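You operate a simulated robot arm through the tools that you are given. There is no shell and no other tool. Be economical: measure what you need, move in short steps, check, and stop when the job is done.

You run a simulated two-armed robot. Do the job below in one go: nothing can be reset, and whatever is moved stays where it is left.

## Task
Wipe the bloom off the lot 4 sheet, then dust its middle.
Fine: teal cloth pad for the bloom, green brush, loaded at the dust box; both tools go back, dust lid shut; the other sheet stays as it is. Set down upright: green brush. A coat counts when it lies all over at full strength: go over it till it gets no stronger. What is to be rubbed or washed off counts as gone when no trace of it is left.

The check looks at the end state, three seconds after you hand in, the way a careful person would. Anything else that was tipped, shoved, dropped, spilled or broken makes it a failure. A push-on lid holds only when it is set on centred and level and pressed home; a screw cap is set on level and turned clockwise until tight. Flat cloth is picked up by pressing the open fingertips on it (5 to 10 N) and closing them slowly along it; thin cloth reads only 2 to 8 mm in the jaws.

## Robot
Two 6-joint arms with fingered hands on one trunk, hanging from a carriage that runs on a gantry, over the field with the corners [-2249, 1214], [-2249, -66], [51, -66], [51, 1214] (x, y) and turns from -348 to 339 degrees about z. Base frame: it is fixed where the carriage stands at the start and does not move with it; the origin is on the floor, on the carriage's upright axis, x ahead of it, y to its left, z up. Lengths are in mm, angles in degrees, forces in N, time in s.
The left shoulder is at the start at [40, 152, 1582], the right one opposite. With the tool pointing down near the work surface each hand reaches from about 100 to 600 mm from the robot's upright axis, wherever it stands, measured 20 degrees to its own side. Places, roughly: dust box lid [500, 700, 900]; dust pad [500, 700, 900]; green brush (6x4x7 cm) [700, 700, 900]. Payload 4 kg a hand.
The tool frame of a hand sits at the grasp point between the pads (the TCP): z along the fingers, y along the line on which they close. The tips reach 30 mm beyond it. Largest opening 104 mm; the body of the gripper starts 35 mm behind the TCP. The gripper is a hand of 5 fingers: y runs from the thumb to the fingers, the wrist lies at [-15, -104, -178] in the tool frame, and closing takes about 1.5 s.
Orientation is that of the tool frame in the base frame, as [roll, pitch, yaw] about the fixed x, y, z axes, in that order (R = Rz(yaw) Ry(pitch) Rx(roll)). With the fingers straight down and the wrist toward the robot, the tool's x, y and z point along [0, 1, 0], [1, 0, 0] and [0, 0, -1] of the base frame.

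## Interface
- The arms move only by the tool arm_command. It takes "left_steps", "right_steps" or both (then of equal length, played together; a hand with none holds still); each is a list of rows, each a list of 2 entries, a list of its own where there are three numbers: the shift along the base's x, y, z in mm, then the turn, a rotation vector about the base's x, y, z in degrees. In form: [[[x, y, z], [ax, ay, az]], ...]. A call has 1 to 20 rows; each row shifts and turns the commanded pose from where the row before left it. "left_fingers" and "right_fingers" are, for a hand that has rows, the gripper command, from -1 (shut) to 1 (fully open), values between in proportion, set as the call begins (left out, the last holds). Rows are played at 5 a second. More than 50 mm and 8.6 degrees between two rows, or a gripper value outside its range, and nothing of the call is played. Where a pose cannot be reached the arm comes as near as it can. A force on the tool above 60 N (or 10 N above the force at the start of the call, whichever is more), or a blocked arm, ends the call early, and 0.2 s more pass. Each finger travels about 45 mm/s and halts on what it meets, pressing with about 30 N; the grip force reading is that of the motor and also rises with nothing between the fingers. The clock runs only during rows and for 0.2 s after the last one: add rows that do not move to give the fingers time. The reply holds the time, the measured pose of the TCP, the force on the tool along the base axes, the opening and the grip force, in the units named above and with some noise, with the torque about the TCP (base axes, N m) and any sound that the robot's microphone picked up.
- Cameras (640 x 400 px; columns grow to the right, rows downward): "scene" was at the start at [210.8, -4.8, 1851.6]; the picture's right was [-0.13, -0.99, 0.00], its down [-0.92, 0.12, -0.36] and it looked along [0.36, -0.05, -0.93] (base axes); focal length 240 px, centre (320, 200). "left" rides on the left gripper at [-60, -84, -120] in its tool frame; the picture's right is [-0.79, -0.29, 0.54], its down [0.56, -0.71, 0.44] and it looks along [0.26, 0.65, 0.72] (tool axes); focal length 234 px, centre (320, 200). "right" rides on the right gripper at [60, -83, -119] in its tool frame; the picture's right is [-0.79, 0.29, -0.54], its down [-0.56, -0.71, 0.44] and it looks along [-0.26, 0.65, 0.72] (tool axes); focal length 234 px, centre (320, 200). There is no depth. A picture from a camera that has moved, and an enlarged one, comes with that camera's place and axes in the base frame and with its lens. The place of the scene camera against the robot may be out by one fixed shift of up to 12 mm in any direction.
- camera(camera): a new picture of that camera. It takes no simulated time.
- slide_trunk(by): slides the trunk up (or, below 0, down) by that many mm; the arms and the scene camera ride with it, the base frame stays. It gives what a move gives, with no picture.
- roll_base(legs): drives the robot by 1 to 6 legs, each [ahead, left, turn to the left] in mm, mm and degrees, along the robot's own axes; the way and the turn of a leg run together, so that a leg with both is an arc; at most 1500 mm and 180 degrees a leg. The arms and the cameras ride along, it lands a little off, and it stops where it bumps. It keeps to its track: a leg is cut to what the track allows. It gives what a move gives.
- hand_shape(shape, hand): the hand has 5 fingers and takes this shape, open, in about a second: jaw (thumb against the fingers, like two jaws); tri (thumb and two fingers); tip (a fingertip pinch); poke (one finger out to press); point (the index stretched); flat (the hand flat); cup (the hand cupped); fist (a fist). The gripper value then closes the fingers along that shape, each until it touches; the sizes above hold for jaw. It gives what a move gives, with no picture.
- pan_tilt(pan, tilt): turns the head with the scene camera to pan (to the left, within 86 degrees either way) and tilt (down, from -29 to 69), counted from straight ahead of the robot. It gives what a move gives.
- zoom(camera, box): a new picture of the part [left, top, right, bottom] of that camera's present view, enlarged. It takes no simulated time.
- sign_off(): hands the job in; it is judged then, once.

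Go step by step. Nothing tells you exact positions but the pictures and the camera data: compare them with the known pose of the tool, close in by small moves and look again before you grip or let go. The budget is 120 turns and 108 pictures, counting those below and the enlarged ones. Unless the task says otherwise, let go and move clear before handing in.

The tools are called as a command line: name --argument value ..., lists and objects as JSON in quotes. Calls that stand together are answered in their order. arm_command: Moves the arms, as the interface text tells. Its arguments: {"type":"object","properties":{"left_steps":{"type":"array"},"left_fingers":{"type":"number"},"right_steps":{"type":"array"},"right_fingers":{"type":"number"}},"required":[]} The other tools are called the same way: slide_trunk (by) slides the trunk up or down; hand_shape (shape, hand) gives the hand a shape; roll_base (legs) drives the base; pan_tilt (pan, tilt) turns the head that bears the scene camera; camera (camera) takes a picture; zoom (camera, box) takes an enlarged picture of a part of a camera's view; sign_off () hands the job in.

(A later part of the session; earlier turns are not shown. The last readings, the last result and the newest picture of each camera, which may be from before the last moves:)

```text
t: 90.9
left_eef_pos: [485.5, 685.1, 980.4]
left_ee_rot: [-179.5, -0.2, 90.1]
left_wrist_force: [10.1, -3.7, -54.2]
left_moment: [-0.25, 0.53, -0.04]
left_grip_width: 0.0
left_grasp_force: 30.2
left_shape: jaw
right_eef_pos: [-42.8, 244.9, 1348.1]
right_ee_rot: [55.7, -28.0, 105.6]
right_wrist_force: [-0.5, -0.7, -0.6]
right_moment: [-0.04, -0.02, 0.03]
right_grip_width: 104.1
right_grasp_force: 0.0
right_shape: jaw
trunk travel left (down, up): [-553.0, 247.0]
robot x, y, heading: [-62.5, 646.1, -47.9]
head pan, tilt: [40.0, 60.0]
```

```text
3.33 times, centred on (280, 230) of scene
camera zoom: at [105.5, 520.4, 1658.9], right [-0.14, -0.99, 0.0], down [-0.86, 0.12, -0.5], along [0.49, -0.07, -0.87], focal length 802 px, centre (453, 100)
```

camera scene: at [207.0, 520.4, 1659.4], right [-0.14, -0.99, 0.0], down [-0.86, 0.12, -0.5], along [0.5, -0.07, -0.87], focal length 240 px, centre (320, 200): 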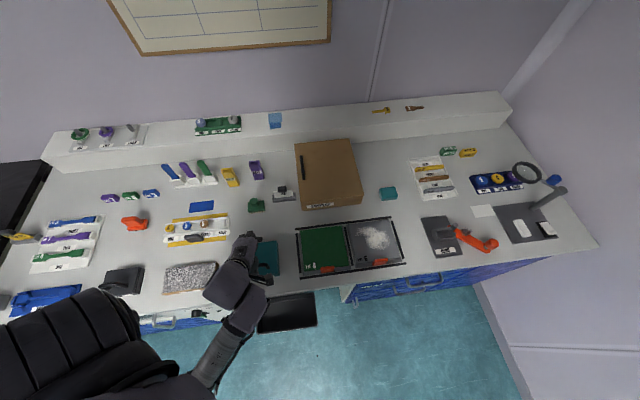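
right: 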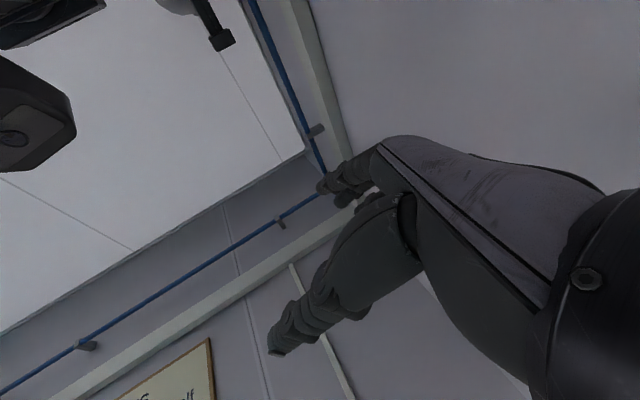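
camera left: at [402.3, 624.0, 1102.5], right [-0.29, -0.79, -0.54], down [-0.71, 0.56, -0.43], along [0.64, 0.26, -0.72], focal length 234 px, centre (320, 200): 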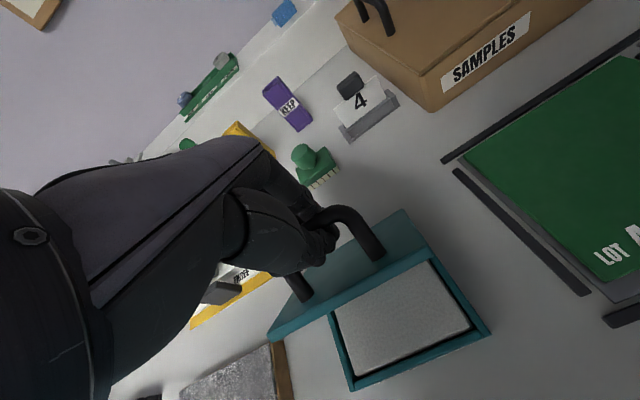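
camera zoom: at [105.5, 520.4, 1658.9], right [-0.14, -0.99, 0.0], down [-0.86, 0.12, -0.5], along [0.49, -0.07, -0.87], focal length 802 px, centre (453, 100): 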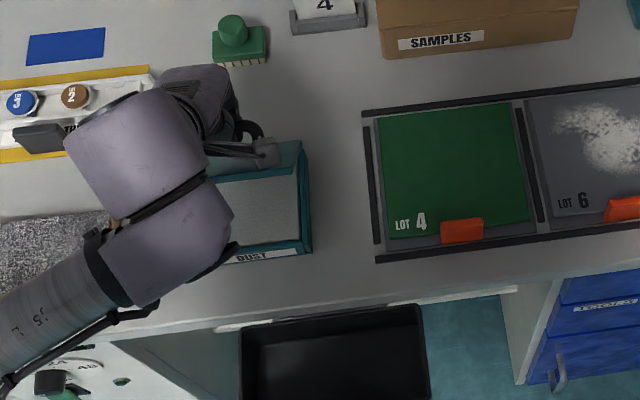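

Lid about 55° open, showing a dust pad inside. I'm pulling up too hard, so I ease down and continue the arc past vertical.

arm_command --left_steps '[[[0, 0, -4], [0, 0, 0]], [[9, 0, 2], [0, 0, 0]], [[9, 0, 1], [0, 0, 0]], [[8, 0, 0], [0, 0, 0]], [[8, 0, -0.5], [0, 0, 0]], [[0, 0, 0], [0, 0, 0]]]'

camera --camera "left"

```text
t: 92.3
left_eef_pos: [520.4, 684.2, 983.5]
left_ee_rot: [-179.9, 0.1, 89.9]
left_wrist_force: [-6.1, 1.8, -23.3]
left_moment: [-0.13, 0.37, -0.03]
left_grip_width: 0.1
left_grasp_force: 30.3
left_shape: jaw
right_eef_pos: [-43.3, 247.3, 1346.9]
right_ee_rot: [55.7, -28.1, 105.6]
right_wrist_force: [1.1, 0.1, -0.6]
right_moment: [0.0, -0.01, 0.01]
right_grip_width: 103.8
right_grasp_force: 0.0
right_shape: jaw
trunk travel left (down, up): [-553.0, 247.0]
robot x, y, heading: [-58.5, 647.3, -47.7]
head pan, tilt: [40.0, 60.0]
```

```text
55 pictures are left
camera left: at [436.7, 624.3, 1103.3], right [-0.29, -0.79, -0.54], down [-0.71, 0.56, -0.44], along [0.65, 0.26, -0.72], focal length 234 px, centre (320, 200)
```

left: 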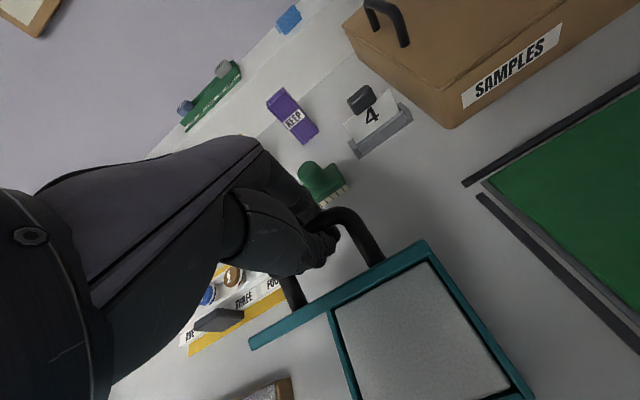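

arm_command --left_steps '[[[9, 0, -2], [0, 0, 0]], [[9, 0, -2.5], [0, 0, 0]], [[9, 0, -3], [0, 0, 0]], [[8, 0, -4], [0, 0, 0]], [[0, 0, 0], [0, 0, 0]]]'

camera --camera "left"

zoom --camera "scene" --box '[220, 170, 340, 290]'

```text
t: 93.5
left_eef_pos: [554.7, 683.8, 970.9]
left_ee_rot: [-179.9, 0.2, 89.9]
left_wrist_force: [-9.1, 2.2, -12.0]
left_moment: [-0.1, 0.24, 0.01]
left_grip_width: 0.2
left_grasp_force: 29.6
left_shape: jaw
right_eef_pos: [-44.1, 246.7, 1346.0]
right_ee_rot: [55.6, -28.2, 105.6]
right_wrist_force: [0.8, -0.9, -0.5]
right_moment: [-0.03, 0.0, 0.02]
right_grip_width: 104.1
right_grasp_force: 0.1
right_shape: jaw
trunk travel left (down, up): [-553.0, 247.0]
robot x, y, heading: [-60.6, 648.2, -47.9]
head pan, tilt: [40.0, 60.0]
```

```text
54 pictures are left
camera left: at [471.5, 624.3, 1091.9], right [-0.29, -0.79, -0.54], down [-0.71, 0.56, -0.44], along [0.65, 0.26, -0.72], focal length 234 px, centre (320, 200)
```

left: 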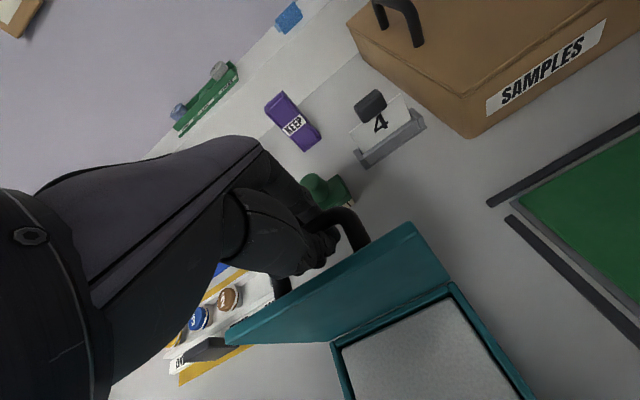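

```text
3.33 times, centred on (280, 230) of scene
camera zoom: at [105.5, 521.1, 1659.0], right [-0.14, -0.99, 0.0], down [-0.86, 0.12, -0.5], along [0.49, -0.07, -0.87], focal length 802 px, centre (453, 100)
```

zoom: 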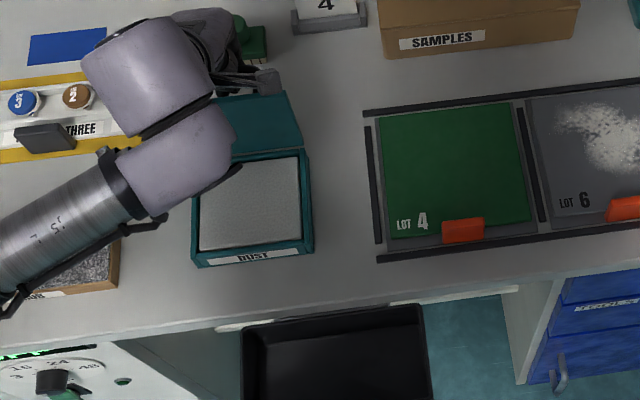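

arm_command --left_steps '[[[7, 0, -4], [0, 0, 0]], [[7, 0, -5], [0, 0, 0]], [[0, 0, 0], [0, 0, 0]]]'

camera --camera "left"

```text
t: 94.3
left_eef_pos: [571.0, 683.7, 963.4]
left_ee_rot: [179.9, 0.2, 89.9]
left_wrist_force: [-11.6, 2.4, 7.9]
left_moment: [-0.19, 1.4, -0.04]
left_grip_width: 0.2
left_grasp_force: 30.0
left_shape: jaw
right_eef_pos: [-42.1, 248.2, 1347.3]
right_ee_rot: [55.6, -28.1, 105.6]
right_wrist_force: [-0.7, 0.9, -0.3]
right_moment: [-0.01, -0.01, -0.01]
right_grip_width: 103.8
right_grasp_force: 0.0
right_shape: jaw
trunk travel left (down, up): [-553.0, 247.0]
robot x, y, heading: [-60.3, 643.7, -48.0]
head pan, tilt: [40.0, 60.0]
```

```text
52 pictures are left
camera left: at [486.4, 624.2, 1084.4], right [-0.29, -0.79, -0.54], down [-0.7, 0.56, -0.44], along [0.65, 0.25, -0.72], focal length 234 px, centre (320, 200)
```

left: 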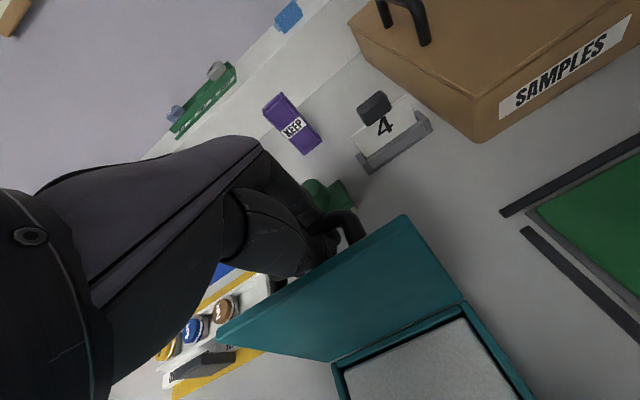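

The lid leans well past vertical. I open the fingers just slightly and look whether it stays.

arm_command --left_steps '[[[0, 0, 0], [0, 0, 0]], [[2, 0, 0], [0, 0, 0]], [[2, 0, 0], [0, 0, 0]], [[0, 0, 0], [0, 0, 0]], [[0, 0, 0], [0, 0, 0]]]' --left_fingers -0.45

zoom --camera "left" --box '[200, 140, 520, 400]'

```text
t: 95.5
left_eef_pos: [575.3, 683.2, 962.8]
left_ee_rot: [180.0, 0.1, 89.9]
left_wrist_force: [0.7, 0.3, 0.6]
left_moment: [-0.02, 0.01, -0.01]
left_grip_width: 28.3
left_grasp_force: 0.0
left_shape: jaw
right_eef_pos: [-41.7, 246.8, 1348.3]
right_ee_rot: [55.7, -28.1, 105.5]
right_wrist_force: [0.2, 0.1, 0.2]
right_moment: [0.0, 0.0, 0.01]
right_grip_width: 103.7
right_grasp_force: 0.1
right_shape: jaw
trunk travel left (down, up): [-553.0, 247.0]
robot x, y, heading: [-61.5, 648.9, -48.0]
head pan, tilt: [40.0, 60.0]
```

```text
1.54 times, centred on (360, 270) of left
camera zoom: at [491.1, 623.9, 1084.0], right [-0.29, -0.79, -0.54], down [-0.7, 0.56, -0.44], along [0.65, 0.26, -0.72], focal length 360 px, centre (258, 92)
```

zoom: 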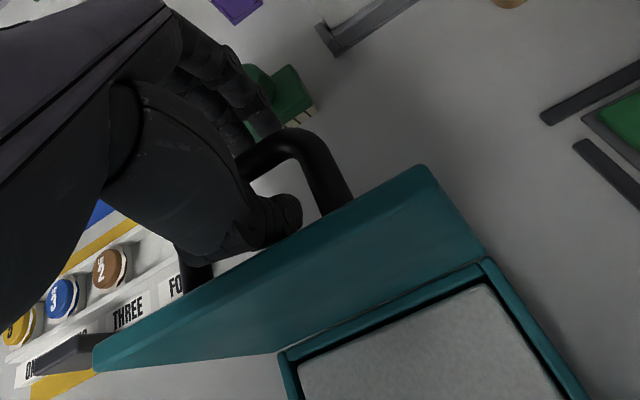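

arm_command --left_steps '[[[0, 0, 6], [0, 0, 0]], [[1, 0, 8], [0, 0, 0]], [[2, 0, 10], [0, 0, 0]], [[2, 0, 12], [0, 0, 0]], [[2, 0, 20], [0, 0, 0]], [[0, 0, 0], [0, 0, 0]]]'

camera --camera "left"

```text
t: 96.9
left_eef_pos: [583.5, 683.6, 1018.9]
left_ee_rot: [179.8, 0.1, 89.9]
left_wrist_force: [-0.2, -0.8, 0.5]
left_moment: [-0.03, -0.01, 0.02]
left_grip_width: 28.5
left_grasp_force: 0.1
left_shape: jaw
right_eef_pos: [-41.5, 246.9, 1348.2]
right_ee_rot: [55.6, -28.1, 105.6]
right_wrist_force: [-0.3, -0.8, -0.5]
right_moment: [0.02, -0.01, 0.0]
right_grip_width: 103.8
right_grasp_force: 0.1
right_shape: jaw
trunk travel left (down, up): [-553.0, 247.0]
robot x, y, heading: [-59.7, 647.7, -47.9]
head pan, tilt: [40.0, 60.0]
```

```text
50 pictures are left
camera left: at [498.7, 623.6, 1139.6], right [-0.29, -0.79, -0.54], down [-0.7, 0.56, -0.44], along [0.65, 0.26, -0.72], focal length 234 px, centre (320, 200)
```

left: 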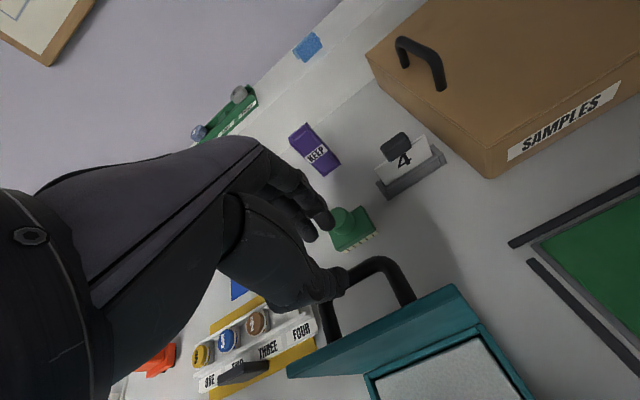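

Lid stays open by itself. Now I drive forward toward the brush.

arm_command --left_steps '[[[5, 0, 25], [0, 0, 0]], [[0, 0, 0], [0, 0, 0]]]' --left_fingers -0.2

roll_base --legs '[[75, 42, 0]]'

camera --camera "left"

```text
t: 97.5
left_eef_pos: [588.4, 684.0, 1045.3]
left_ee_rot: [180.0, 0.2, 89.9]
left_wrist_force: [-0.2, -0.1, 0.5]
left_moment: [0.03, 0.01, 0.0]
left_grip_width: 41.0
left_grasp_force: 0.1
left_shape: jaw
right_eef_pos: [-41.7, 246.7, 1347.5]
right_ee_rot: [55.5, -28.1, 105.7]
right_wrist_force: [-0.3, 0.3, 0.4]
right_moment: [0.0, 0.01, -0.02]
right_grip_width: 103.9
right_grasp_force: 0.1
right_shape: jaw
trunk travel left (down, up): [-553.0, 247.0]
robot x, y, heading: [-67.8, 647.5, -48.3]
head pan, tilt: [40.0, 60.0]
```

```text
t: 98.6
left_eef_pos: [670.7, 655.5, 1044.8]
left_ee_rot: [179.9, 0.1, 89.8]
left_wrist_force: [0.2, -0.5, -0.1]
left_moment: [-0.02, 0.01, 0.01]
left_grip_width: 41.3
left_grasp_force: 0.1
left_shape: jaw
right_eef_pos: [40.0, 217.9, 1348.5]
right_ee_rot: [55.5, -28.1, 105.6]
right_wrist_force: [0.6, -1.0, -0.3]
right_moment: [0.01, -0.01, 0.01]
right_grip_width: 103.9
right_grasp_force: 0.1
right_shape: jaw
trunk travel left (down, up): [-553.0, 247.0]
robot x, y, heading: [19.9, 618.5, -48.0]
head pan, tilt: [40.0, 60.0]
```

```text
49 pictures are left
camera left: at [586.0, 596.5, 1166.2], right [-0.29, -0.79, -0.54], down [-0.7, 0.56, -0.44], along [0.65, 0.26, -0.72], focal length 234 px, centre (320, 200)
```

left: 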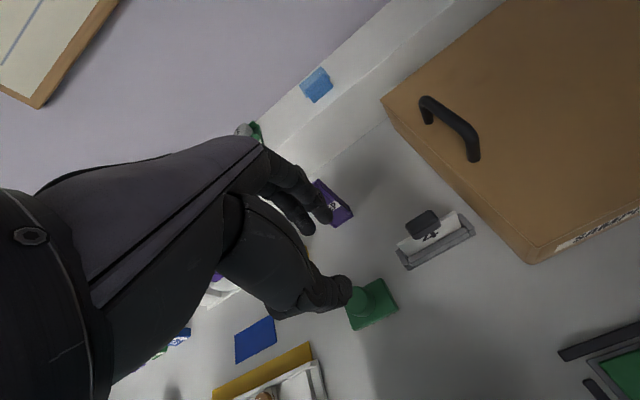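

The brush is centred at about [664,690]. I move above it, lower and look.

arm_command --left_steps '[[[-4, 20, 0], [0, 0, 0]], [[-3, 15, 0], [0, 0, 0]], [[0, 0, -40], [0, 0, 0]], [[0, 0, -35], [0, 0, 0]], [[0, 0, 0], [0, 0, 0]]]' --left_fingers 0.3

camera --camera "left"

pan_tilt --pan 65 --tilt 50

camera --camera "scene"

```text
t: 99.8
left_eef_pos: [669.9, 666.6, 968.6]
left_ee_rot: [179.9, 0.1, 89.9]
left_wrist_force: [-0.2, -0.1, -0.1]
left_moment: [-0.01, -0.04, 0.0]
left_grip_width: 67.3
left_grasp_force: 0.0
left_shape: jaw
left hand out of reach, approached as far as the arm can: row 1, 2
right_eef_pos: [38.6, 219.0, 1347.8]
right_ee_rot: [55.6, -28.1, 105.5]
right_wrist_force: [-0.6, -0.4, 0.8]
right_moment: [0.01, -0.02, -0.03]
right_grip_width: 104.1
right_grasp_force: 0.1
right_shape: jaw
trunk travel left (down, up): [-553.0, 247.0]
robot x, y, heading: [15.2, 618.2, -47.8]
head pan, tilt: [40.0, 60.0]
```

```text
48 pictures are left
camera left: at [584.7, 606.3, 1089.6], right [-0.29, -0.79, -0.54], down [-0.7, 0.56, -0.44], along [0.65, 0.26, -0.72], focal length 234 px, centre (320, 200)
```

left: 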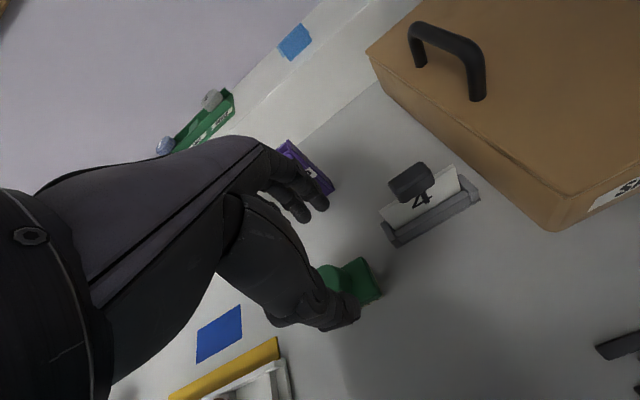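

```text
t: 100.7
left_eef_pos: [668.6, 666.4, 969.4]
left_ee_rot: [179.9, 0.1, 89.9]
left_wrist_force: [-0.1, 0.1, 1.0]
left_moment: [0.02, 0.0, 0.01]
left_grip_width: 67.2
left_grasp_force: 0.2
left_shape: jaw
right_eef_pos: [39.2, 219.2, 1347.2]
right_ee_rot: [55.6, -28.1, 105.5]
right_wrist_force: [-0.4, -0.4, 0.1]
right_moment: [0.0, 0.0, 0.0]
right_grip_width: 103.9
right_grasp_force: 0.2
right_shape: jaw
trunk travel left (down, up): [-553.0, 247.0]
robot x, y, heading: [17.3, 621.6, -48.0]
head pan, tilt: [65.0, 50.0]
```

```text
47 pictures are left
camera scene: at [195.0, 525.2, 1671.9], right [0.29, -0.96, 0.0], down [-0.73, -0.22, -0.64], along [0.61, 0.19, -0.77], focal length 240 px, centre (320, 200)
```

scene: 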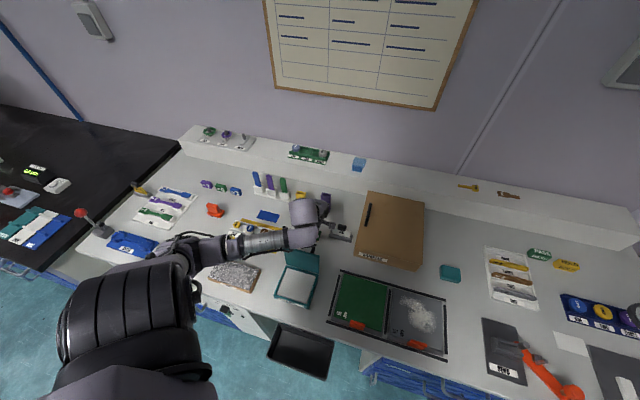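

At the edge of reach; I drive 30 mm more forward.

roll_base --legs '[[21, 25, 0]]'

arm_command --left_steps '[[[0, 0, 0], [0, 0, 0]]]'

```text
t: 101.6
left_eef_pos: [702.0, 667.9, 969.8]
left_ee_rot: [179.8, 0.1, 89.9]
left_wrist_force: [-0.4, 0.3, -1.0]
left_moment: [-0.02, 0.02, 0.0]
left_grip_width: 67.4
left_grasp_force: 0.0
left_shape: jaw
right_eef_pos: [71.4, 220.1, 1347.7]
right_ee_rot: [55.5, -28.1, 105.5]
right_wrist_force: [0.4, 0.1, -0.6]
right_moment: [0.08, 0.0, 0.0]
right_grip_width: 103.6
right_grasp_force: 0.0
right_shape: jaw
trunk travel left (down, up): [-553.0, 247.0]
robot x, y, heading: [53.8, 623.1, -47.8]
head pan, tilt: [65.0, 50.0]
```

```text
t: 102.0
left_eef_pos: [700.5, 667.2, 968.4]
left_ee_rot: [179.9, 0.1, 89.9]
left_wrist_force: [0.4, 0.1, -0.7]
left_moment: [0.05, 0.0, -0.01]
left_grip_width: 67.5
left_grasp_force: 0.1
left_shape: jaw
right_eef_pos: [70.5, 220.8, 1346.7]
right_ee_rot: [55.6, -28.1, 105.7]
right_wrist_force: [-0.5, 0.4, 0.6]
right_moment: [0.0, -0.01, -0.03]
right_grip_width: 104.0
right_grasp_force: 0.0
right_shape: jaw
trunk travel left (down, up): [-553.0, 247.0]
robot x, y, heading: [50.6, 619.8, -47.9]
head pan, tilt: [65.0, 50.0]
```

arm_command --left_steps '[[[-18, 12, 0], [0, 0, 0]], [[-18, 11, 0], [0, 0, 0]], [[0, 0, 0], [0, 0, 0]]]'

camera --camera "left"

zoom --camera "scene" --box '[240, 170, 360, 270]'

```text
t: 102.8
left_eef_pos: [663.8, 690.7, 968.0]
left_ee_rot: [180.0, 0.2, 89.9]
left_wrist_force: [-0.2, -0.3, -0.4]
left_moment: [0.03, -0.02, -0.02]
left_grip_width: 67.4
left_grasp_force: 0.0
left_shape: jaw
right_eef_pos: [70.7, 220.9, 1347.9]
right_ee_rot: [55.6, -28.1, 105.5]
right_wrist_force: [-0.4, 0.3, -0.1]
right_moment: [-0.04, -0.01, 0.02]
right_grip_width: 104.1
right_grasp_force: 0.1
right_shape: jaw
trunk travel left (down, up): [-553.0, 247.0]
robot x, y, heading: [51.2, 617.5, -48.2]
head pan, tilt: [65.0, 50.0]
```

```text
46 pictures are left
camera left: at [579.4, 631.4, 1088.7], right [-0.29, -0.79, -0.54], down [-0.7, 0.56, -0.44], along [0.65, 0.26, -0.72], focal length 234 px, centre (320, 200)
```

left: 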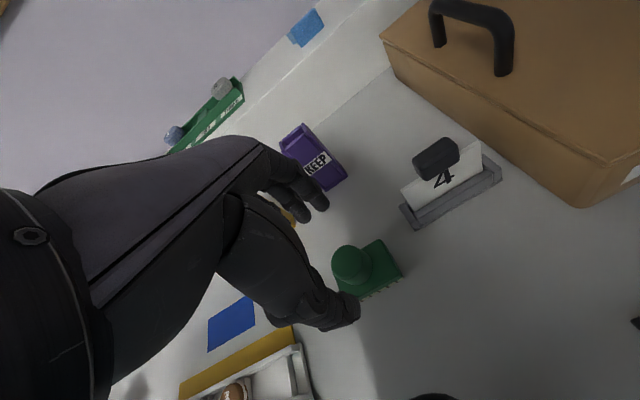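

```text
4.00 times, centred on (300, 220) of scene
camera zoom: at [226.6, 526.6, 1672.0], right [0.29, -0.96, 0.0], down [-0.73, -0.22, -0.64], along [0.61, 0.19, -0.77], focal length 962 px, centre (400, 120)
```

zoom: 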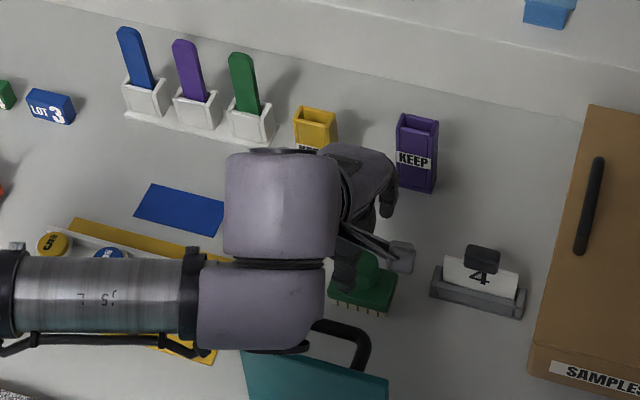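

Knob centre is at about [661,690]. I descend and grip it.

arm_command --left_steps '[[[-2, -1, -20], [0, 0, 0]], [[0, 0, -15], [0, 0, 0]], [[0, 0, -12], [0, 0, 0]], [[0, 0, 0], [0, 0, 0]]]'

zoom --camera "left" --box '[220, 160, 460, 360]'

```text
t: 103.8
left_eef_pos: [661.7, 689.0, 922.0]
left_ee_rot: [179.8, 0.1, 89.9]
left_wrist_force: [-0.2, 0.0, 0.5]
left_moment: [0.03, 0.01, 0.0]
left_grip_width: 67.4
left_grasp_force: 0.0
left_shape: jaw
right_eef_pos: [71.5, 220.8, 1346.7]
right_ee_rot: [55.6, -28.1, 105.5]
right_wrist_force: [-0.6, -0.1, 0.9]
right_moment: [0.03, 0.02, 0.02]
right_grip_width: 103.9
right_grasp_force: 0.0
right_shape: jaw
trunk travel left (down, up): [-553.0, 247.0]
robot x, y, heading: [47.8, 621.9, -48.1]
head pan, tilt: [65.0, 50.0]
```

```text
2.00 times, centred on (340, 260) of left
camera zoom: at [578.5, 630.3, 1042.3], right [-0.29, -0.79, -0.54], down [-0.7, 0.56, -0.44], along [0.65, 0.26, -0.72], focal length 468 px, centre (280, 80)
```

zoom: 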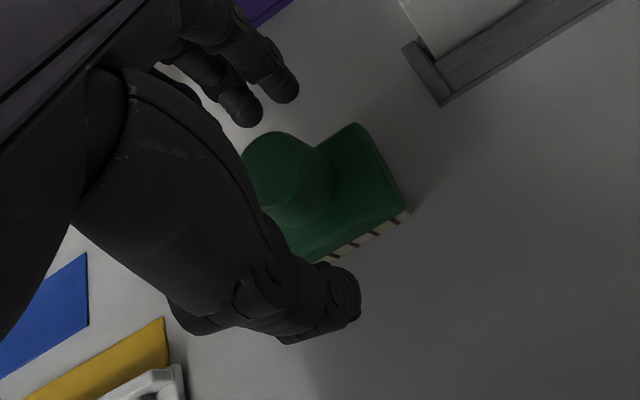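

arm_command --left_steps '[[[0, 1, -4], [0, 0, 0]], [[0, 0, 0], [0, 0, 0]], [[0, 0, 0], [0, 0, 0]], [[0, 0, 0], [0, 0, 0]], [[0, 0, 0], [0, 0, 0]], [[0, 0, 0], [0, 0, 0]], [[0, 0, 0], [0, 0, 0]]]' --left_fingers -1

camera --camera "left"

```text
t: 105.4
left_eef_pos: [662.8, 691.5, 918.4]
left_ee_rot: [179.9, 0.1, 90.0]
left_wrist_force: [0.4, 0.1, 0.7]
left_moment: [-0.03, -0.03, -0.02]
left_grip_width: 24.2
left_grasp_force: 30.0
left_shape: jaw
right_eef_pos: [70.3, 220.3, 1347.6]
right_ee_rot: [55.5, -28.2, 105.7]
right_wrist_force: [0.0, -1.0, 0.0]
right_moment: [0.01, 0.0, 0.01]
right_grip_width: 103.8
right_grasp_force: 0.1
right_shape: jaw
trunk travel left (down, up): [-553.0, 247.0]
robot x, y, heading: [51.5, 625.0, -48.1]
head pan, tilt: [65.0, 50.0]
```

```text
43 pictures are left
camera left: at [578.6, 631.5, 1038.7], right [-0.29, -0.79, -0.54], down [-0.7, 0.56, -0.44], along [0.65, 0.26, -0.72], focal length 234 px, centre (320, 200)
```

left: 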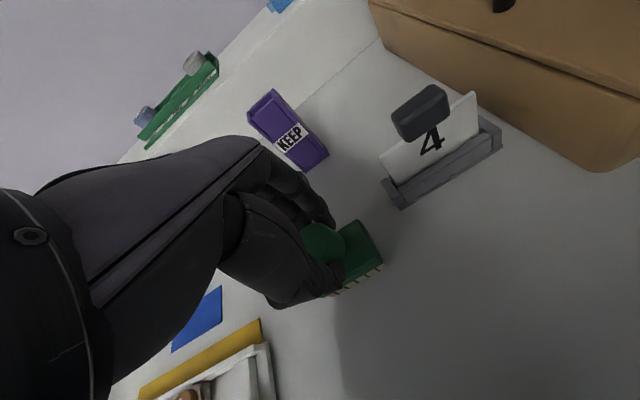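

Brush gripped (24 mm) with home TCP at [662,690.5,918.4]. I lift it.

arm_command --left_steps '[[[0, 0, 25], [0, 0, 0]], [[-2, 0, 30], [0, 0, 0]], [[-3, 0, 30], [0, 0, 0]], [[0, 0, 0], [0, 0, 0]]]'

```text
t: 106.4
left_eef_pos: [653.5, 692.3, 1001.0]
left_ee_rot: [-179.8, 0.2, 90.0]
left_wrist_force: [-0.8, -1.0, -0.4]
left_moment: [0.01, -0.05, -0.01]
left_grip_width: 24.2
left_grasp_force: 29.9
left_shape: jaw
right_eef_pos: [69.2, 219.6, 1347.6]
right_ee_rot: [55.6, -28.1, 105.7]
right_wrist_force: [-0.4, -0.3, -0.1]
right_moment: [0.01, 0.04, 0.02]
right_grip_width: 103.7
right_grasp_force: 0.1
right_shape: jaw
trunk travel left (down, up): [-553.0, 247.0]
robot x, y, heading: [52.9, 619.4, -48.1]
head pan, tilt: [65.0, 50.0]
```

roll_base --legs '[[100, -90, 0], [-127, -141, 0]]'

camera --camera "scene"

camera --camera "left"

```text
t: 108.8
left_eef_pos: [468.5, 556.2, 1001.4]
left_ee_rot: [180.0, 0.2, 89.9]
left_wrist_force: [1.0, -0.2, -1.6]
left_moment: [0.0, -0.03, 0.0]
left_grip_width: 24.1
left_grasp_force: 30.5
left_shape: jaw
right_eef_pos: [-118.2, 85.1, 1346.5]
right_ee_rot: [55.5, -28.2, 105.7]
right_wrist_force: [0.6, 0.6, 0.4]
right_moment: [0.03, -0.01, 0.0]
right_grip_width: 103.9
right_grasp_force: 0.0
right_shape: jaw
trunk travel left (down, up): [-553.0, 247.0]
robot x, y, heading: [-136.1, 486.0, -48.2]
head pan, tilt: [65.0, 50.0]
```

```text
42 pictures are left
camera scene: at [39.2, 391.1, 1671.8], right [0.29, -0.96, 0.0], down [-0.73, -0.22, -0.64], along [0.61, 0.19, -0.77], focal length 240 px, centre (320, 200)
```

scene: 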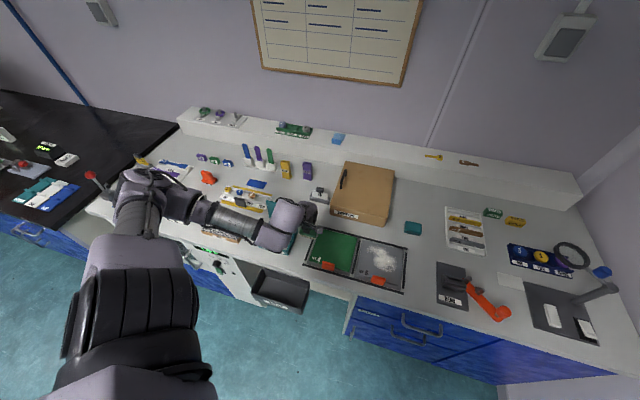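

```text
41 pictures are left
camera left: at [384.0, 496.3, 1122.5], right [-0.29, -0.79, -0.54], down [-0.7, 0.56, -0.44], along [0.65, 0.25, -0.72], focal length 234 px, centre (320, 200)
```

left: 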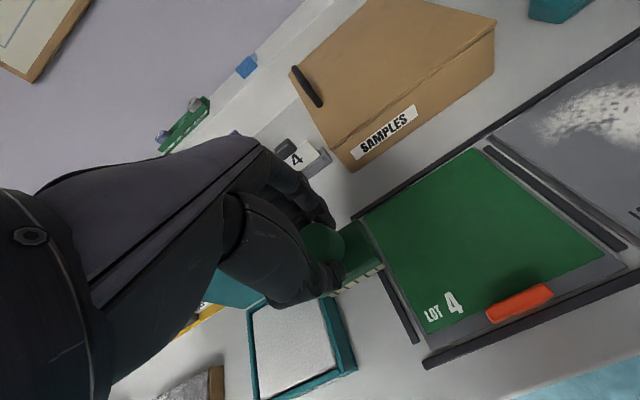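

The open box's dust pad is centred near [460,684]. I drive the brush over it.

roll_base --legs '[[-98, 77, 0]]'

arm_command --left_steps '[[[0, 0, -20], [0, 0, 0]], [[0, 0, -15], [0, 0, 0]], [[0, 0, 0], [0, 0, 0]]]'

camera --camera "left"

zoom --camera "scene" --box '[200, 170, 360, 290]'

```text
t: 110.1
left_eef_pos: [458.5, 680.2, 1002.8]
left_ee_rot: [179.9, 0.1, 89.9]
left_wrist_force: [-0.1, 0.7, -0.6]
left_moment: [-0.01, -0.01, -0.01]
left_grip_width: 24.0
left_grasp_force: 30.7
left_shape: jaw
right_eef_pos: [-125.8, 208.6, 1347.1]
right_ee_rot: [55.6, -28.1, 105.7]
right_wrist_force: [-0.8, 0.0, 0.3]
right_moment: [0.01, -0.03, 0.0]
right_grip_width: 103.8
right_grasp_force: 0.1
right_shape: jaw
trunk travel left (down, up): [-553.0, 247.0]
robot x, y, heading: [-147.1, 604.9, -47.9]
head pan, tilt: [65.0, 50.0]
```

```text
t: 110.9
left_eef_pos: [459.5, 679.7, 968.6]
left_ee_rot: [180.0, 0.1, 89.8]
left_wrist_force: [1.2, 0.3, -0.8]
left_moment: [0.01, 0.01, -0.03]
left_grip_width: 24.3
left_grasp_force: 30.3
left_shape: jaw
right_eef_pos: [-124.9, 208.7, 1346.9]
right_ee_rot: [55.6, -28.0, 105.6]
right_wrist_force: [0.2, 0.0, 0.3]
right_moment: [0.04, 0.0, -0.01]
right_grip_width: 104.0
right_grasp_force: 0.1
right_shape: jaw
trunk travel left (down, up): [-553.0, 247.0]
robot x, y, heading: [-148.0, 610.1, -48.0]
head pan, tilt: [65.0, 50.0]
```

```text
40 pictures are left
camera left: at [374.8, 620.9, 1088.1], right [-0.29, -0.79, -0.54], down [-0.7, 0.56, -0.44], along [0.65, 0.26, -0.72], focal length 234 px, centre (320, 200)
```

left: 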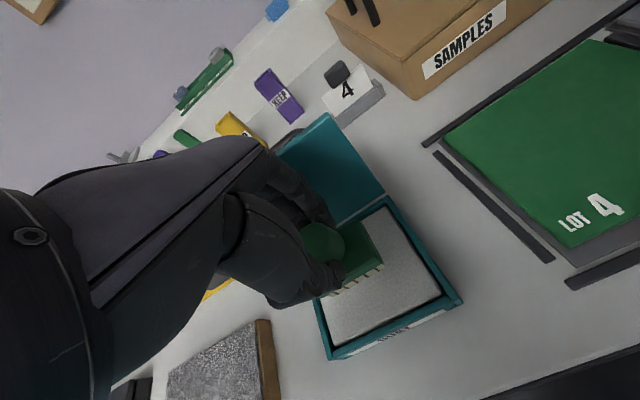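

```text
3.33 times, centred on (280, 230) of scene
camera zoom: at [30.2, 514.8, 1672.0], right [0.29, -0.96, 0.0], down [-0.73, -0.22, -0.64], along [0.61, 0.19, -0.77], focal length 802 px, centre (453, 100)
```

zoom: 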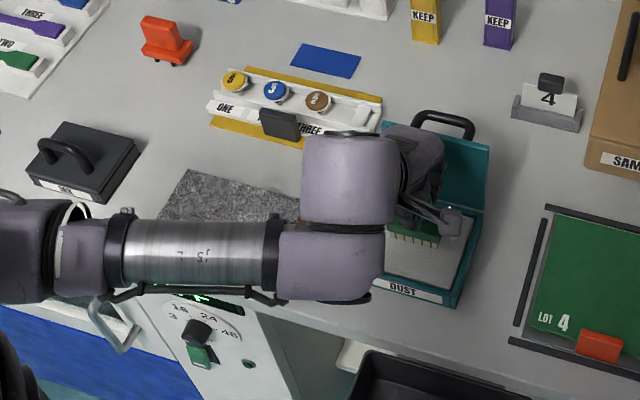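

arm_command --left_steps '[[[-2, 3, -12], [0, 0, 0]], [[0, 0, -6], [0, 0, 0]], [[0, 0, -3], [0, 0, 0]], [[0, 0, -3], [0, 0, 0]], [[0, 0, 0], [0, 0, 0]]]'

```text
t: 112.1
left_eef_pos: [457.6, 682.2, 944.8]
left_ee_rot: [179.8, 0.0, 89.9]
left_wrist_force: [-6.2, 1.9, 18.5]
left_moment: [0.01, 0.07, 0.01]
left_grip_width: 25.2
left_grasp_force: 29.8
left_shape: jaw
right_eef_pos: [-125.6, 208.3, 1348.1]
right_ee_rot: [55.6, -28.1, 105.7]
right_wrist_force: [-0.2, -0.2, 0.0]
right_moment: [-0.02, 0.01, -0.01]
right_grip_width: 103.9
right_grasp_force: 0.0
right_shape: jaw
trunk travel left (down, up): [-553.0, 247.0]
robot x, y, heading: [-149.2, 612.5, -47.6]
head pan, tilt: [65.0, 50.0]
```

Brush touches the dust pad at z≈945. I ease slightly and rub it to load.

arm_command --left_steps '[[[0, 0, 1], [0, 0, 0]], [[-8, 0, 0], [0, 0, 0]], [[8, 0, 0], [0, 0, 0]], [[8, 0, 0], [0, 0, 0]], [[-8, 0, 0], [0, 0, 0]], [[0, 10, 0], [0, 0, 0]], [[0, -20, 0], [0, 0, 0]], [[0, 20, 0], [0, 0, 0]], [[0, -20, 0], [0, 0, 0]], [[0, 10, 0], [0, 0, 0]], [[-8, 0, 0], [0, 0, 0]], [[16, 0, 0], [0, 0, 0]], [[-8, 0, 0], [0, 0, 0]], [[0, 0, 0], [0, 0, 0]]]'

arm_command --left_steps '[[[0, 0, 15], [0, 0, 0]], [[0, 0, 20], [0, 0, 0]], [[0, 0, 20], [0, 0, 0]], [[0, 0, 0], [0, 0, 0]]]'

zoom --camera "left" --box '[260, 180, 480, 380]'

```text
t: 115.1
left_eef_pos: [456.8, 684.9, 944.1]
left_ee_rot: [-179.9, 0.2, 90.0]
left_wrist_force: [1.1, -1.1, 2.7]
left_moment: [-0.02, -0.17, -0.02]
left_grip_width: 24.6
left_grasp_force: 30.3
left_shape: jaw
right_eef_pos: [-124.8, 208.2, 1346.3]
right_ee_rot: [55.5, -28.0, 105.7]
right_wrist_force: [0.4, 0.2, 0.7]
right_moment: [-0.02, 0.01, 0.01]
right_grip_width: 104.2
right_grasp_force: 0.2
right_shape: jaw
trunk travel left (down, up): [-553.0, 247.0]
robot x, y, heading: [-147.4, 608.5, -47.7]
head pan, tilt: [65.0, 50.0]
```

```text
t: 116.1
left_eef_pos: [455.1, 680.5, 998.3]
left_ee_rot: [180.0, 0.0, 89.8]
left_wrist_force: [-0.1, -0.2, -1.5]
left_moment: [-0.04, 0.0, 0.02]
left_grip_width: 24.6
left_grasp_force: 29.9
left_shape: jaw
right_eef_pos: [-126.8, 208.5, 1348.0]
right_ee_rot: [55.7, -28.1, 105.6]
right_wrist_force: [0.4, -0.4, -0.5]
right_moment: [0.01, 0.0, 0.01]
right_grip_width: 103.7
right_grasp_force: 0.1
right_shape: jaw
trunk travel left (down, up): [-553.0, 247.0]
robot x, y, heading: [-143.2, 607.2, -47.9]
head pan, tilt: [65.0, 50.0]
```

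```text
2.00 times, centred on (370, 280) of left
camera zoom: at [371.5, 622.0, 1118.9], right [-0.29, -0.79, -0.54], down [-0.71, 0.56, -0.44], along [0.65, 0.26, -0.72], focal length 468 px, centre (220, 40)
```

zoom: 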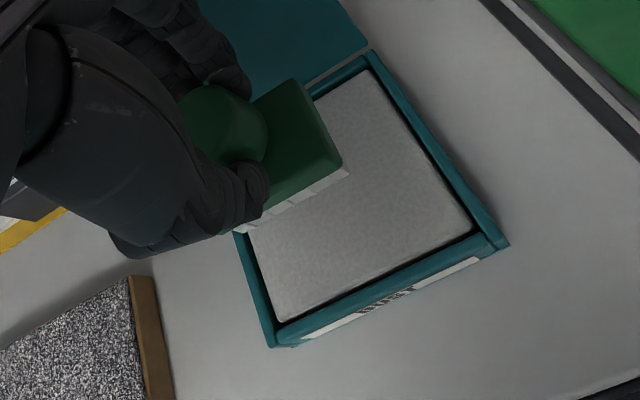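

The bristles are now white with dust. I carry the brush over the middle of the lot 4 sheet (≈[480,467]).

roll_base --legs '[[175, -124, 0]]'

arm_command --left_steps '[[[0, 0, -25], [0, 0, 0]], [[0, 0, -20], [0, 0, 0]], [[0, 0, 0], [0, 0, 0]]]'

camera --camera "left"

```text
t: 117.8
left_eef_pos: [481.6, 461.1, 998.5]
left_ee_rot: [180.0, 0.1, 89.7]
left_wrist_force: [0.1, -1.0, -0.9]
left_moment: [0.0, -0.01, -0.01]
left_grip_width: 24.5
left_grasp_force: 30.2
left_shape: jaw
right_eef_pos: [-101.8, -8.0, 1347.3]
right_ee_rot: [55.5, -28.1, 105.4]
right_wrist_force: [-0.2, -0.7, -0.4]
right_moment: [0.01, 0.02, 0.0]
right_grip_width: 103.9
right_grasp_force: 0.1
right_shape: jaw
trunk travel left (down, up): [-553.0, 247.0]
robot x, y, heading: [-125.3, 392.3, -48.1]
head pan, tilt: [65.0, 50.0]
```

```text
t: 118.5
left_eef_pos: [481.5, 462.3, 951.7]
left_ee_rot: [-180.0, 0.1, 89.7]
left_wrist_force: [0.4, -0.3, -1.1]
left_moment: [-0.02, 0.04, 0.02]
left_grip_width: 24.7
left_grasp_force: 29.9
left_shape: jaw
right_eef_pos: [-100.8, -9.5, 1347.5]
right_ee_rot: [55.7, -28.1, 105.3]
right_wrist_force: [-0.5, -0.2, 0.0]
right_moment: [-0.02, -0.01, 0.0]
right_grip_width: 103.7
right_grasp_force: 0.1
right_shape: jaw
trunk travel left (down, up): [-553.0, 247.0]
robot x, y, heading: [-119.2, 395.3, -48.3]
head pan, tilt: [65.0, 50.0]
```

```text
37 pictures are left
camera left: at [397.3, 403.5, 1073.3], right [-0.29, -0.79, -0.54], down [-0.7, 0.56, -0.44], along [0.65, 0.25, -0.72], focal length 234 px, centre (320, 200)
```

left: 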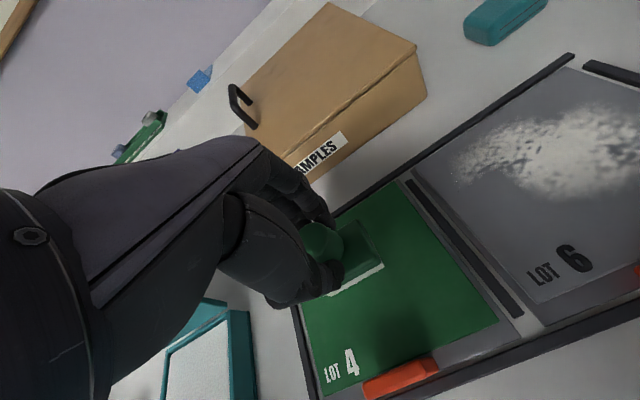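

arm_command --left_steps '[[[0, 3, -15], [0, 0, 0]], [[0, 0, -8], [0, 0, 0]], [[0, 0, -3], [0, 0, 0]], [[0, 0, -2], [0, 0, 0]], [[0, 0, 0], [0, 0, 0]]]'

```text
t: 119.8
left_eef_pos: [481.9, 466.1, 926.9]
left_ee_rot: [179.9, 0.1, 89.7]
left_wrist_force: [-2.4, -0.1, 8.0]
left_moment: [0.03, 0.04, 0.0]
left_grip_width: 25.1
left_grasp_force: 30.1
left_shape: jaw
right_eef_pos: [-103.3, -8.6, 1347.0]
right_ee_rot: [55.6, -28.1, 105.4]
right_wrist_force: [0.6, -0.5, 0.1]
right_moment: [0.0, 0.03, -0.01]
right_grip_width: 103.9
right_grasp_force: 0.1
right_shape: jaw
trunk travel left (down, up): [-553.0, 247.0]
robot x, y, heading: [-120.3, 390.5, -48.0]
head pan, tilt: [65.0, 50.0]
```

Contact at z≈927 with 8 N. A first few strokes over the middle, then look.

arm_command --left_steps '[[[10, 0, 0], [0, 0, 0]], [[10, 0, 0], [0, 0, 0]], [[-14, 0, 0], [0, 0, 0]], [[-14, 0, 0], [0, 0, 0]], [[-12, 0, 0], [0, 0, 0]], [[0, 16, 0], [0, 0, 0]], [[14, 0, 0], [0, 0, 0]], [[14, 0, 0], [0, 0, 0]], [[12, 0, 0], [0, 0, 0]], [[0, -16, 0], [0, 0, 0]], [[0, -16, 0], [0, 0, 0]], [[-14, 0, 0], [0, 0, 0]], [[-14, 0, 0], [0, 0, 0]], [[-12, 0, 0], [0, 0, 0]], [[0, 16, 0], [0, 0, 0]], [[20, 0, 0], [0, 0, 0]]]'

arm_command --left_steps '[[[0, 0, 30], [0, 0, 0]], [[0, 35, 30], [0, 0, 0]], [[0, 45, 0], [0, 0, 0]], [[0, 20, 0], [0, 0, 0]], [[0, 0, 0], [0, 0, 0]]]'

zoom --camera "left" --box '[320, 100, 640, 400]'

```text
t: 123.2
left_eef_pos: [480.4, 466.4, 924.2]
left_ee_rot: [-180.0, 0.1, 89.9]
left_wrist_force: [-2.8, 0.3, 3.5]
left_moment: [-0.03, 0.13, -0.05]
left_grip_width: 24.9
left_grasp_force: 30.0
left_shape: jaw
right_eef_pos: [-102.3, -8.6, 1347.3]
right_ee_rot: [55.6, -28.1, 105.4]
right_wrist_force: [-0.3, -0.5, -1.4]
right_moment: [0.01, 0.0, -0.04]
right_grip_width: 104.0
right_grasp_force: 0.0
right_shape: jaw
trunk travel left (down, up): [-553.0, 247.0]
robot x, y, heading: [-123.1, 393.1, -48.1]
head pan, tilt: [65.0, 50.0]
```

```text
t: 124.3
left_eef_pos: [474.0, 488.7, 964.6]
left_ee_rot: [180.0, 0.1, 89.7]
left_wrist_force: [0.8, -0.5, -0.6]
left_moment: [0.0, 0.02, 0.03]
left_grip_width: 24.7
left_grasp_force: 29.9
left_shape: jaw
left hand out of reach, approached as far as the arm can: row 2, 3, 4
right_eef_pos: [-102.3, -9.3, 1347.1]
right_ee_rot: [55.6, -28.1, 105.4]
right_wrist_force: [0.9, 0.0, 0.3]
right_moment: [0.04, 0.02, 0.02]
right_grip_width: 103.7
right_grasp_force: 0.0
right_shape: jaw
trunk travel left (down, up): [-553.0, 247.0]
robot x, y, heading: [-121.7, 390.1, -48.4]
head pan, tilt: [65.0, 50.0]
```

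```text
1.33 times, centred on (480, 250) of left
camera zoom: at [390.3, 429.8, 1085.1], right [-0.29, -0.79, -0.54], down [-0.7, 0.56, -0.44], along [0.65, 0.25, -0.72], focal length 312 px, centre (107, 133)
```

zoom: 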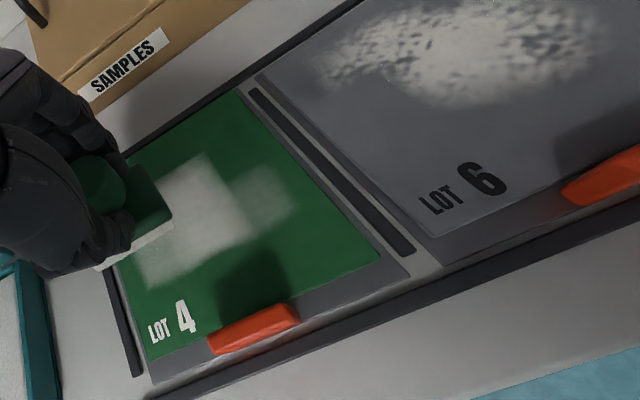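

It deposits well in the centre but is patchy toward the right. I bring the base 50 mm closer for reach, then go over it again.

roll_base --legs '[[33, 37, 0]]'

arm_command --left_steps '[[[0, 0, 0], [0, 0, 0]]]'

```text
t: 125.3
left_eef_pos: [525.5, 489.9, 964.8]
left_ee_rot: [180.0, 0.1, 89.8]
left_wrist_force: [0.0, 0.8, -0.9]
left_moment: [-0.01, 0.03, 0.01]
left_grip_width: 24.6
left_grasp_force: 30.1
left_shape: jaw
right_eef_pos: [-52.8, -8.6, 1346.4]
right_ee_rot: [55.6, -28.0, 105.4]
right_wrist_force: [-0.2, 0.0, 1.1]
right_moment: [0.0, -0.02, -0.02]
right_grip_width: 103.6
right_grasp_force: 0.0
right_shape: jaw
trunk travel left (down, up): [-553.0, 247.0]
robot x, y, heading: [-71.7, 391.9, -48.1]
head pan, tilt: [65.0, 50.0]
```

```text
t: 125.7
left_eef_pos: [523.9, 489.6, 963.6]
left_ee_rot: [180.0, 0.2, 89.7]
left_wrist_force: [0.2, -0.5, -1.0]
left_moment: [0.0, 0.01, 0.0]
left_grip_width: 24.6
left_grasp_force: 30.1
left_shape: jaw
right_eef_pos: [-51.5, -7.5, 1347.8]
right_ee_rot: [55.6, -28.1, 105.4]
right_wrist_force: [-0.5, -0.5, -0.5]
right_moment: [0.0, 0.01, 0.0]
right_grip_width: 103.9
right_grasp_force: 0.1
right_shape: jaw
trunk travel left (down, up): [-553.0, 247.0]
robot x, y, heading: [-71.1, 390.1, -48.0]
head pan, tilt: [65.0, 50.0]
```

arm_command --left_steps '[[[-10, 0, -18], [0, 0, 0]], [[-8, 0, -14], [0, 0, 0]], [[0, 0, -6], [0, 0, 0]], [[0, 0, -2], [0, 0, 0]], [[0, 0, 0], [0, 0, 0]]]'

arm_command --left_steps '[[[-15, 0, 0], [0, 0, 0]], [[-15, 0, 0], [0, 0, 0]], [[-16, 0, 0], [0, 0, 0]], [[0, -15, 0], [0, 0, 0]], [[15, 0, 0], [0, 0, 0]], [[15, 0, 0], [0, 0, 0]], [[16, 0, 0], [0, 0, 0]], [[0, -15, 0], [0, 0, 0]], [[-15, 0, 0], [0, 0, 0]], [[-15, 0, 0], [0, 0, 0]], [[-16, 0, 0], [0, 0, 0]], [[0, -15, 0], [0, 0, 0]], [[15, 0, 0], [0, 0, 0]], [[15, 0, 0], [0, 0, 0]], [[16, 0, 0], [0, 0, 0]], [[-15, 0, 0], [0, 0, 0]], [[-15, 0, 0], [0, 0, 0]], [[-16, 0, 0], [0, 0, 0]], [[0, 0, 0], [0, 0, 0]]]'

arm_command --left_steps '[[[0, 10, 30], [0, 0, 0]], [[10, 35, 30], [0, 0, 0]], [[10, 45, 0], [0, 0, 0]], [[0, 20, 0], [0, 0, 0]], [[0, 0, 0], [0, 0, 0]]]'

zoom --camera "left" --box '[320, 100, 640, 400]'

```text
t: 126.9
left_eef_pos: [506.3, 489.9, 923.6]
left_ee_rot: [179.9, 0.1, 89.9]
left_wrist_force: [-0.8, 0.6, -1.2]
left_moment: [-0.01, -0.01, 0.01]
left_grip_width: 24.4
left_grasp_force: 30.1
left_shape: jaw
right_eef_pos: [-51.8, -8.3, 1348.5]
right_ee_rot: [55.7, -28.0, 105.5]
right_wrist_force: [-0.4, -0.4, 0.4]
right_moment: [-0.02, -0.03, 0.0]
right_grip_width: 104.1
right_grasp_force: 0.1
right_shape: jaw
trunk travel left (down, up): [-553.0, 247.0]
robot x, y, heading: [-70.2, 391.4, -48.2]
head pan, tilt: [65.0, 50.0]
```

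```text
t: 130.9
left_eef_pos: [461.2, 445.7, 922.7]
left_ee_rot: [179.9, 0.1, 89.8]
left_wrist_force: [-0.5, -0.5, -0.9]
left_moment: [0.02, -0.02, -0.04]
left_grip_width: 24.3
left_grasp_force: 29.9
left_shape: jaw
right_eef_pos: [-52.4, -7.7, 1346.8]
right_ee_rot: [55.6, -28.2, 105.5]
right_wrist_force: [0.0, 0.8, -0.1]
right_moment: [0.0, 0.01, 0.0]
right_grip_width: 103.6
right_grasp_force: 0.0
right_shape: jaw
trunk travel left (down, up): [-553.0, 247.0]
robot x, y, heading: [-72.9, 394.0, -47.9]
head pan, tilt: [65.0, 50.0]
```

```text
t: 132.1
left_eef_pos: [466.6, 482.2, 976.4]
left_ee_rot: [180.0, 0.1, 89.8]
left_wrist_force: [0.0, 0.5, -1.0]
left_moment: [-0.06, -0.02, -0.02]
left_grip_width: 24.3
left_grasp_force: 30.3
left_shape: jaw
left hand out of reach, approached as far as the arm can: row 2, 3, 4
right_eef_pos: [-52.8, -8.0, 1347.5]
right_ee_rot: [55.6, -28.1, 105.5]
right_wrist_force: [-0.4, -1.2, 0.0]
right_moment: [0.0, -0.01, 0.0]
right_grip_width: 103.7
right_grasp_force: 0.1
right_shape: jaw
trunk travel left (down, up): [-553.0, 247.0]
robot x, y, heading: [-68.1, 389.6, -47.8]
head pan, tilt: [65.0, 50.0]
```

```text
1.33 times, centred on (480, 250) of left
camera zoom: at [382.6, 422.3, 1098.6], right [-0.29, -0.79, -0.54], down [-0.7, 0.56, -0.44], along [0.65, 0.25, -0.72], focal length 312 px, centre (107, 133)
```

zoom: 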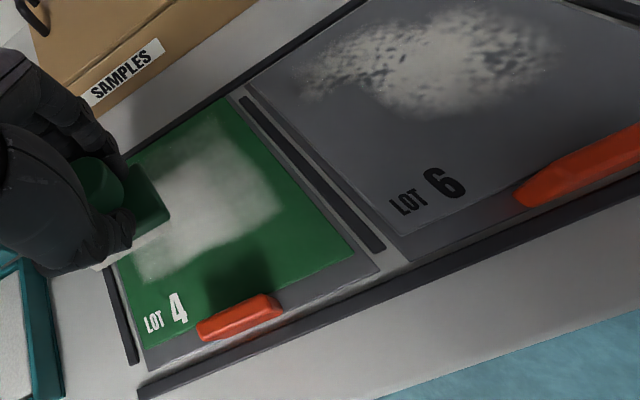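

Coverage is growing but thin. I reload at the dust box.

roll_base --legs '[[-155, 128, 0]]'

arm_command --left_steps '[[[0, 0, -15], [0, 0, 0]], [[0, 0, -12], [0, 0, 0]], [[0, 0, 0], [0, 0, 0]]]'

```text
t: 133.7
left_eef_pos: [457.5, 683.6, 978.5]
left_ee_rot: [180.0, 0.0, 89.7]
left_wrist_force: [-0.4, 0.5, -0.8]
left_moment: [-0.03, -0.03, 0.02]
left_grip_width: 24.4
left_grasp_force: 30.4
left_shape: jaw
right_eef_pos: [-60.6, 195.3, 1347.6]
right_ee_rot: [55.6, -28.1, 105.6]
right_wrist_force: [0.7, 0.5, 0.2]
right_moment: [0.02, 0.0, 0.0]
right_grip_width: 104.0
right_grasp_force: 0.0
right_shape: jaw
trunk travel left (down, up): [-553.0, 247.0]
robot x, y, heading: [-80.4, 594.6, -48.3]
head pan, tilt: [65.0, 50.0]
```

```text
t: 134.5
left_eef_pos: [458.2, 683.5, 951.3]
left_ee_rot: [-180.0, 0.2, 89.8]
left_wrist_force: [-0.1, -0.1, -1.7]
left_moment: [0.0, 0.02, 0.04]
left_grip_width: 24.3
left_grasp_force: 30.1
left_shape: jaw
right_eef_pos: [-61.3, 193.6, 1347.8]
right_ee_rot: [55.7, -28.2, 105.3]
right_wrist_force: [0.0, -0.4, -0.4]
right_moment: [0.02, 0.01, -0.02]
right_grip_width: 103.7
right_grasp_force: 0.1
right_shape: jaw
trunk travel left (down, up): [-553.0, 247.0]
robot x, y, heading: [-75.0, 591.4, -47.9]
head pan, tilt: [65.0, 50.0]
```

arm_command --left_steps '[[[0, 0, -4], [0, 0, 0]], [[0, 0, -3], [0, 0, 0]], [[0, 0, -2], [0, 0, 0]], [[-8, 0, -1], [0, 0, 0]], [[16, 0, 0], [0, 0, 0]], [[-8, 0, 0], [0, 0, 0]], [[0, 10, 0], [0, 0, 0]], [[0, -20, 0], [0, 0, 0]], [[0, 10, 0], [0, 0, 0]], [[-8, 0, 0], [0, 0, 0]], [[16, 0, 0], [0, 0, 0]], [[-8, 0, 0], [0, 0, 0]], [[0, 0, 0], [0, 0, 0]]]'

```text
t: 137.3
left_eef_pos: [456.2, 684.1, 941.8]
left_ee_rot: [180.0, 0.1, 89.8]
left_wrist_force: [-0.9, -0.6, -0.3]
left_moment: [-0.02, 0.0, -0.04]
left_grip_width: 24.5
left_grasp_force: 30.1
left_shape: jaw
right_eef_pos: [-61.8, 192.8, 1347.2]
right_ee_rot: [55.5, -28.2, 105.4]
right_wrist_force: [1.1, 0.3, -0.3]
right_moment: [0.0, 0.0, -0.02]
right_grip_width: 103.7
right_grasp_force: 0.1
right_shape: jaw
trunk travel left (down, up): [-553.0, 247.0]
robot x, y, heading: [-82.3, 592.2, -47.9]
head pan, tilt: [65.0, 50.0]
```

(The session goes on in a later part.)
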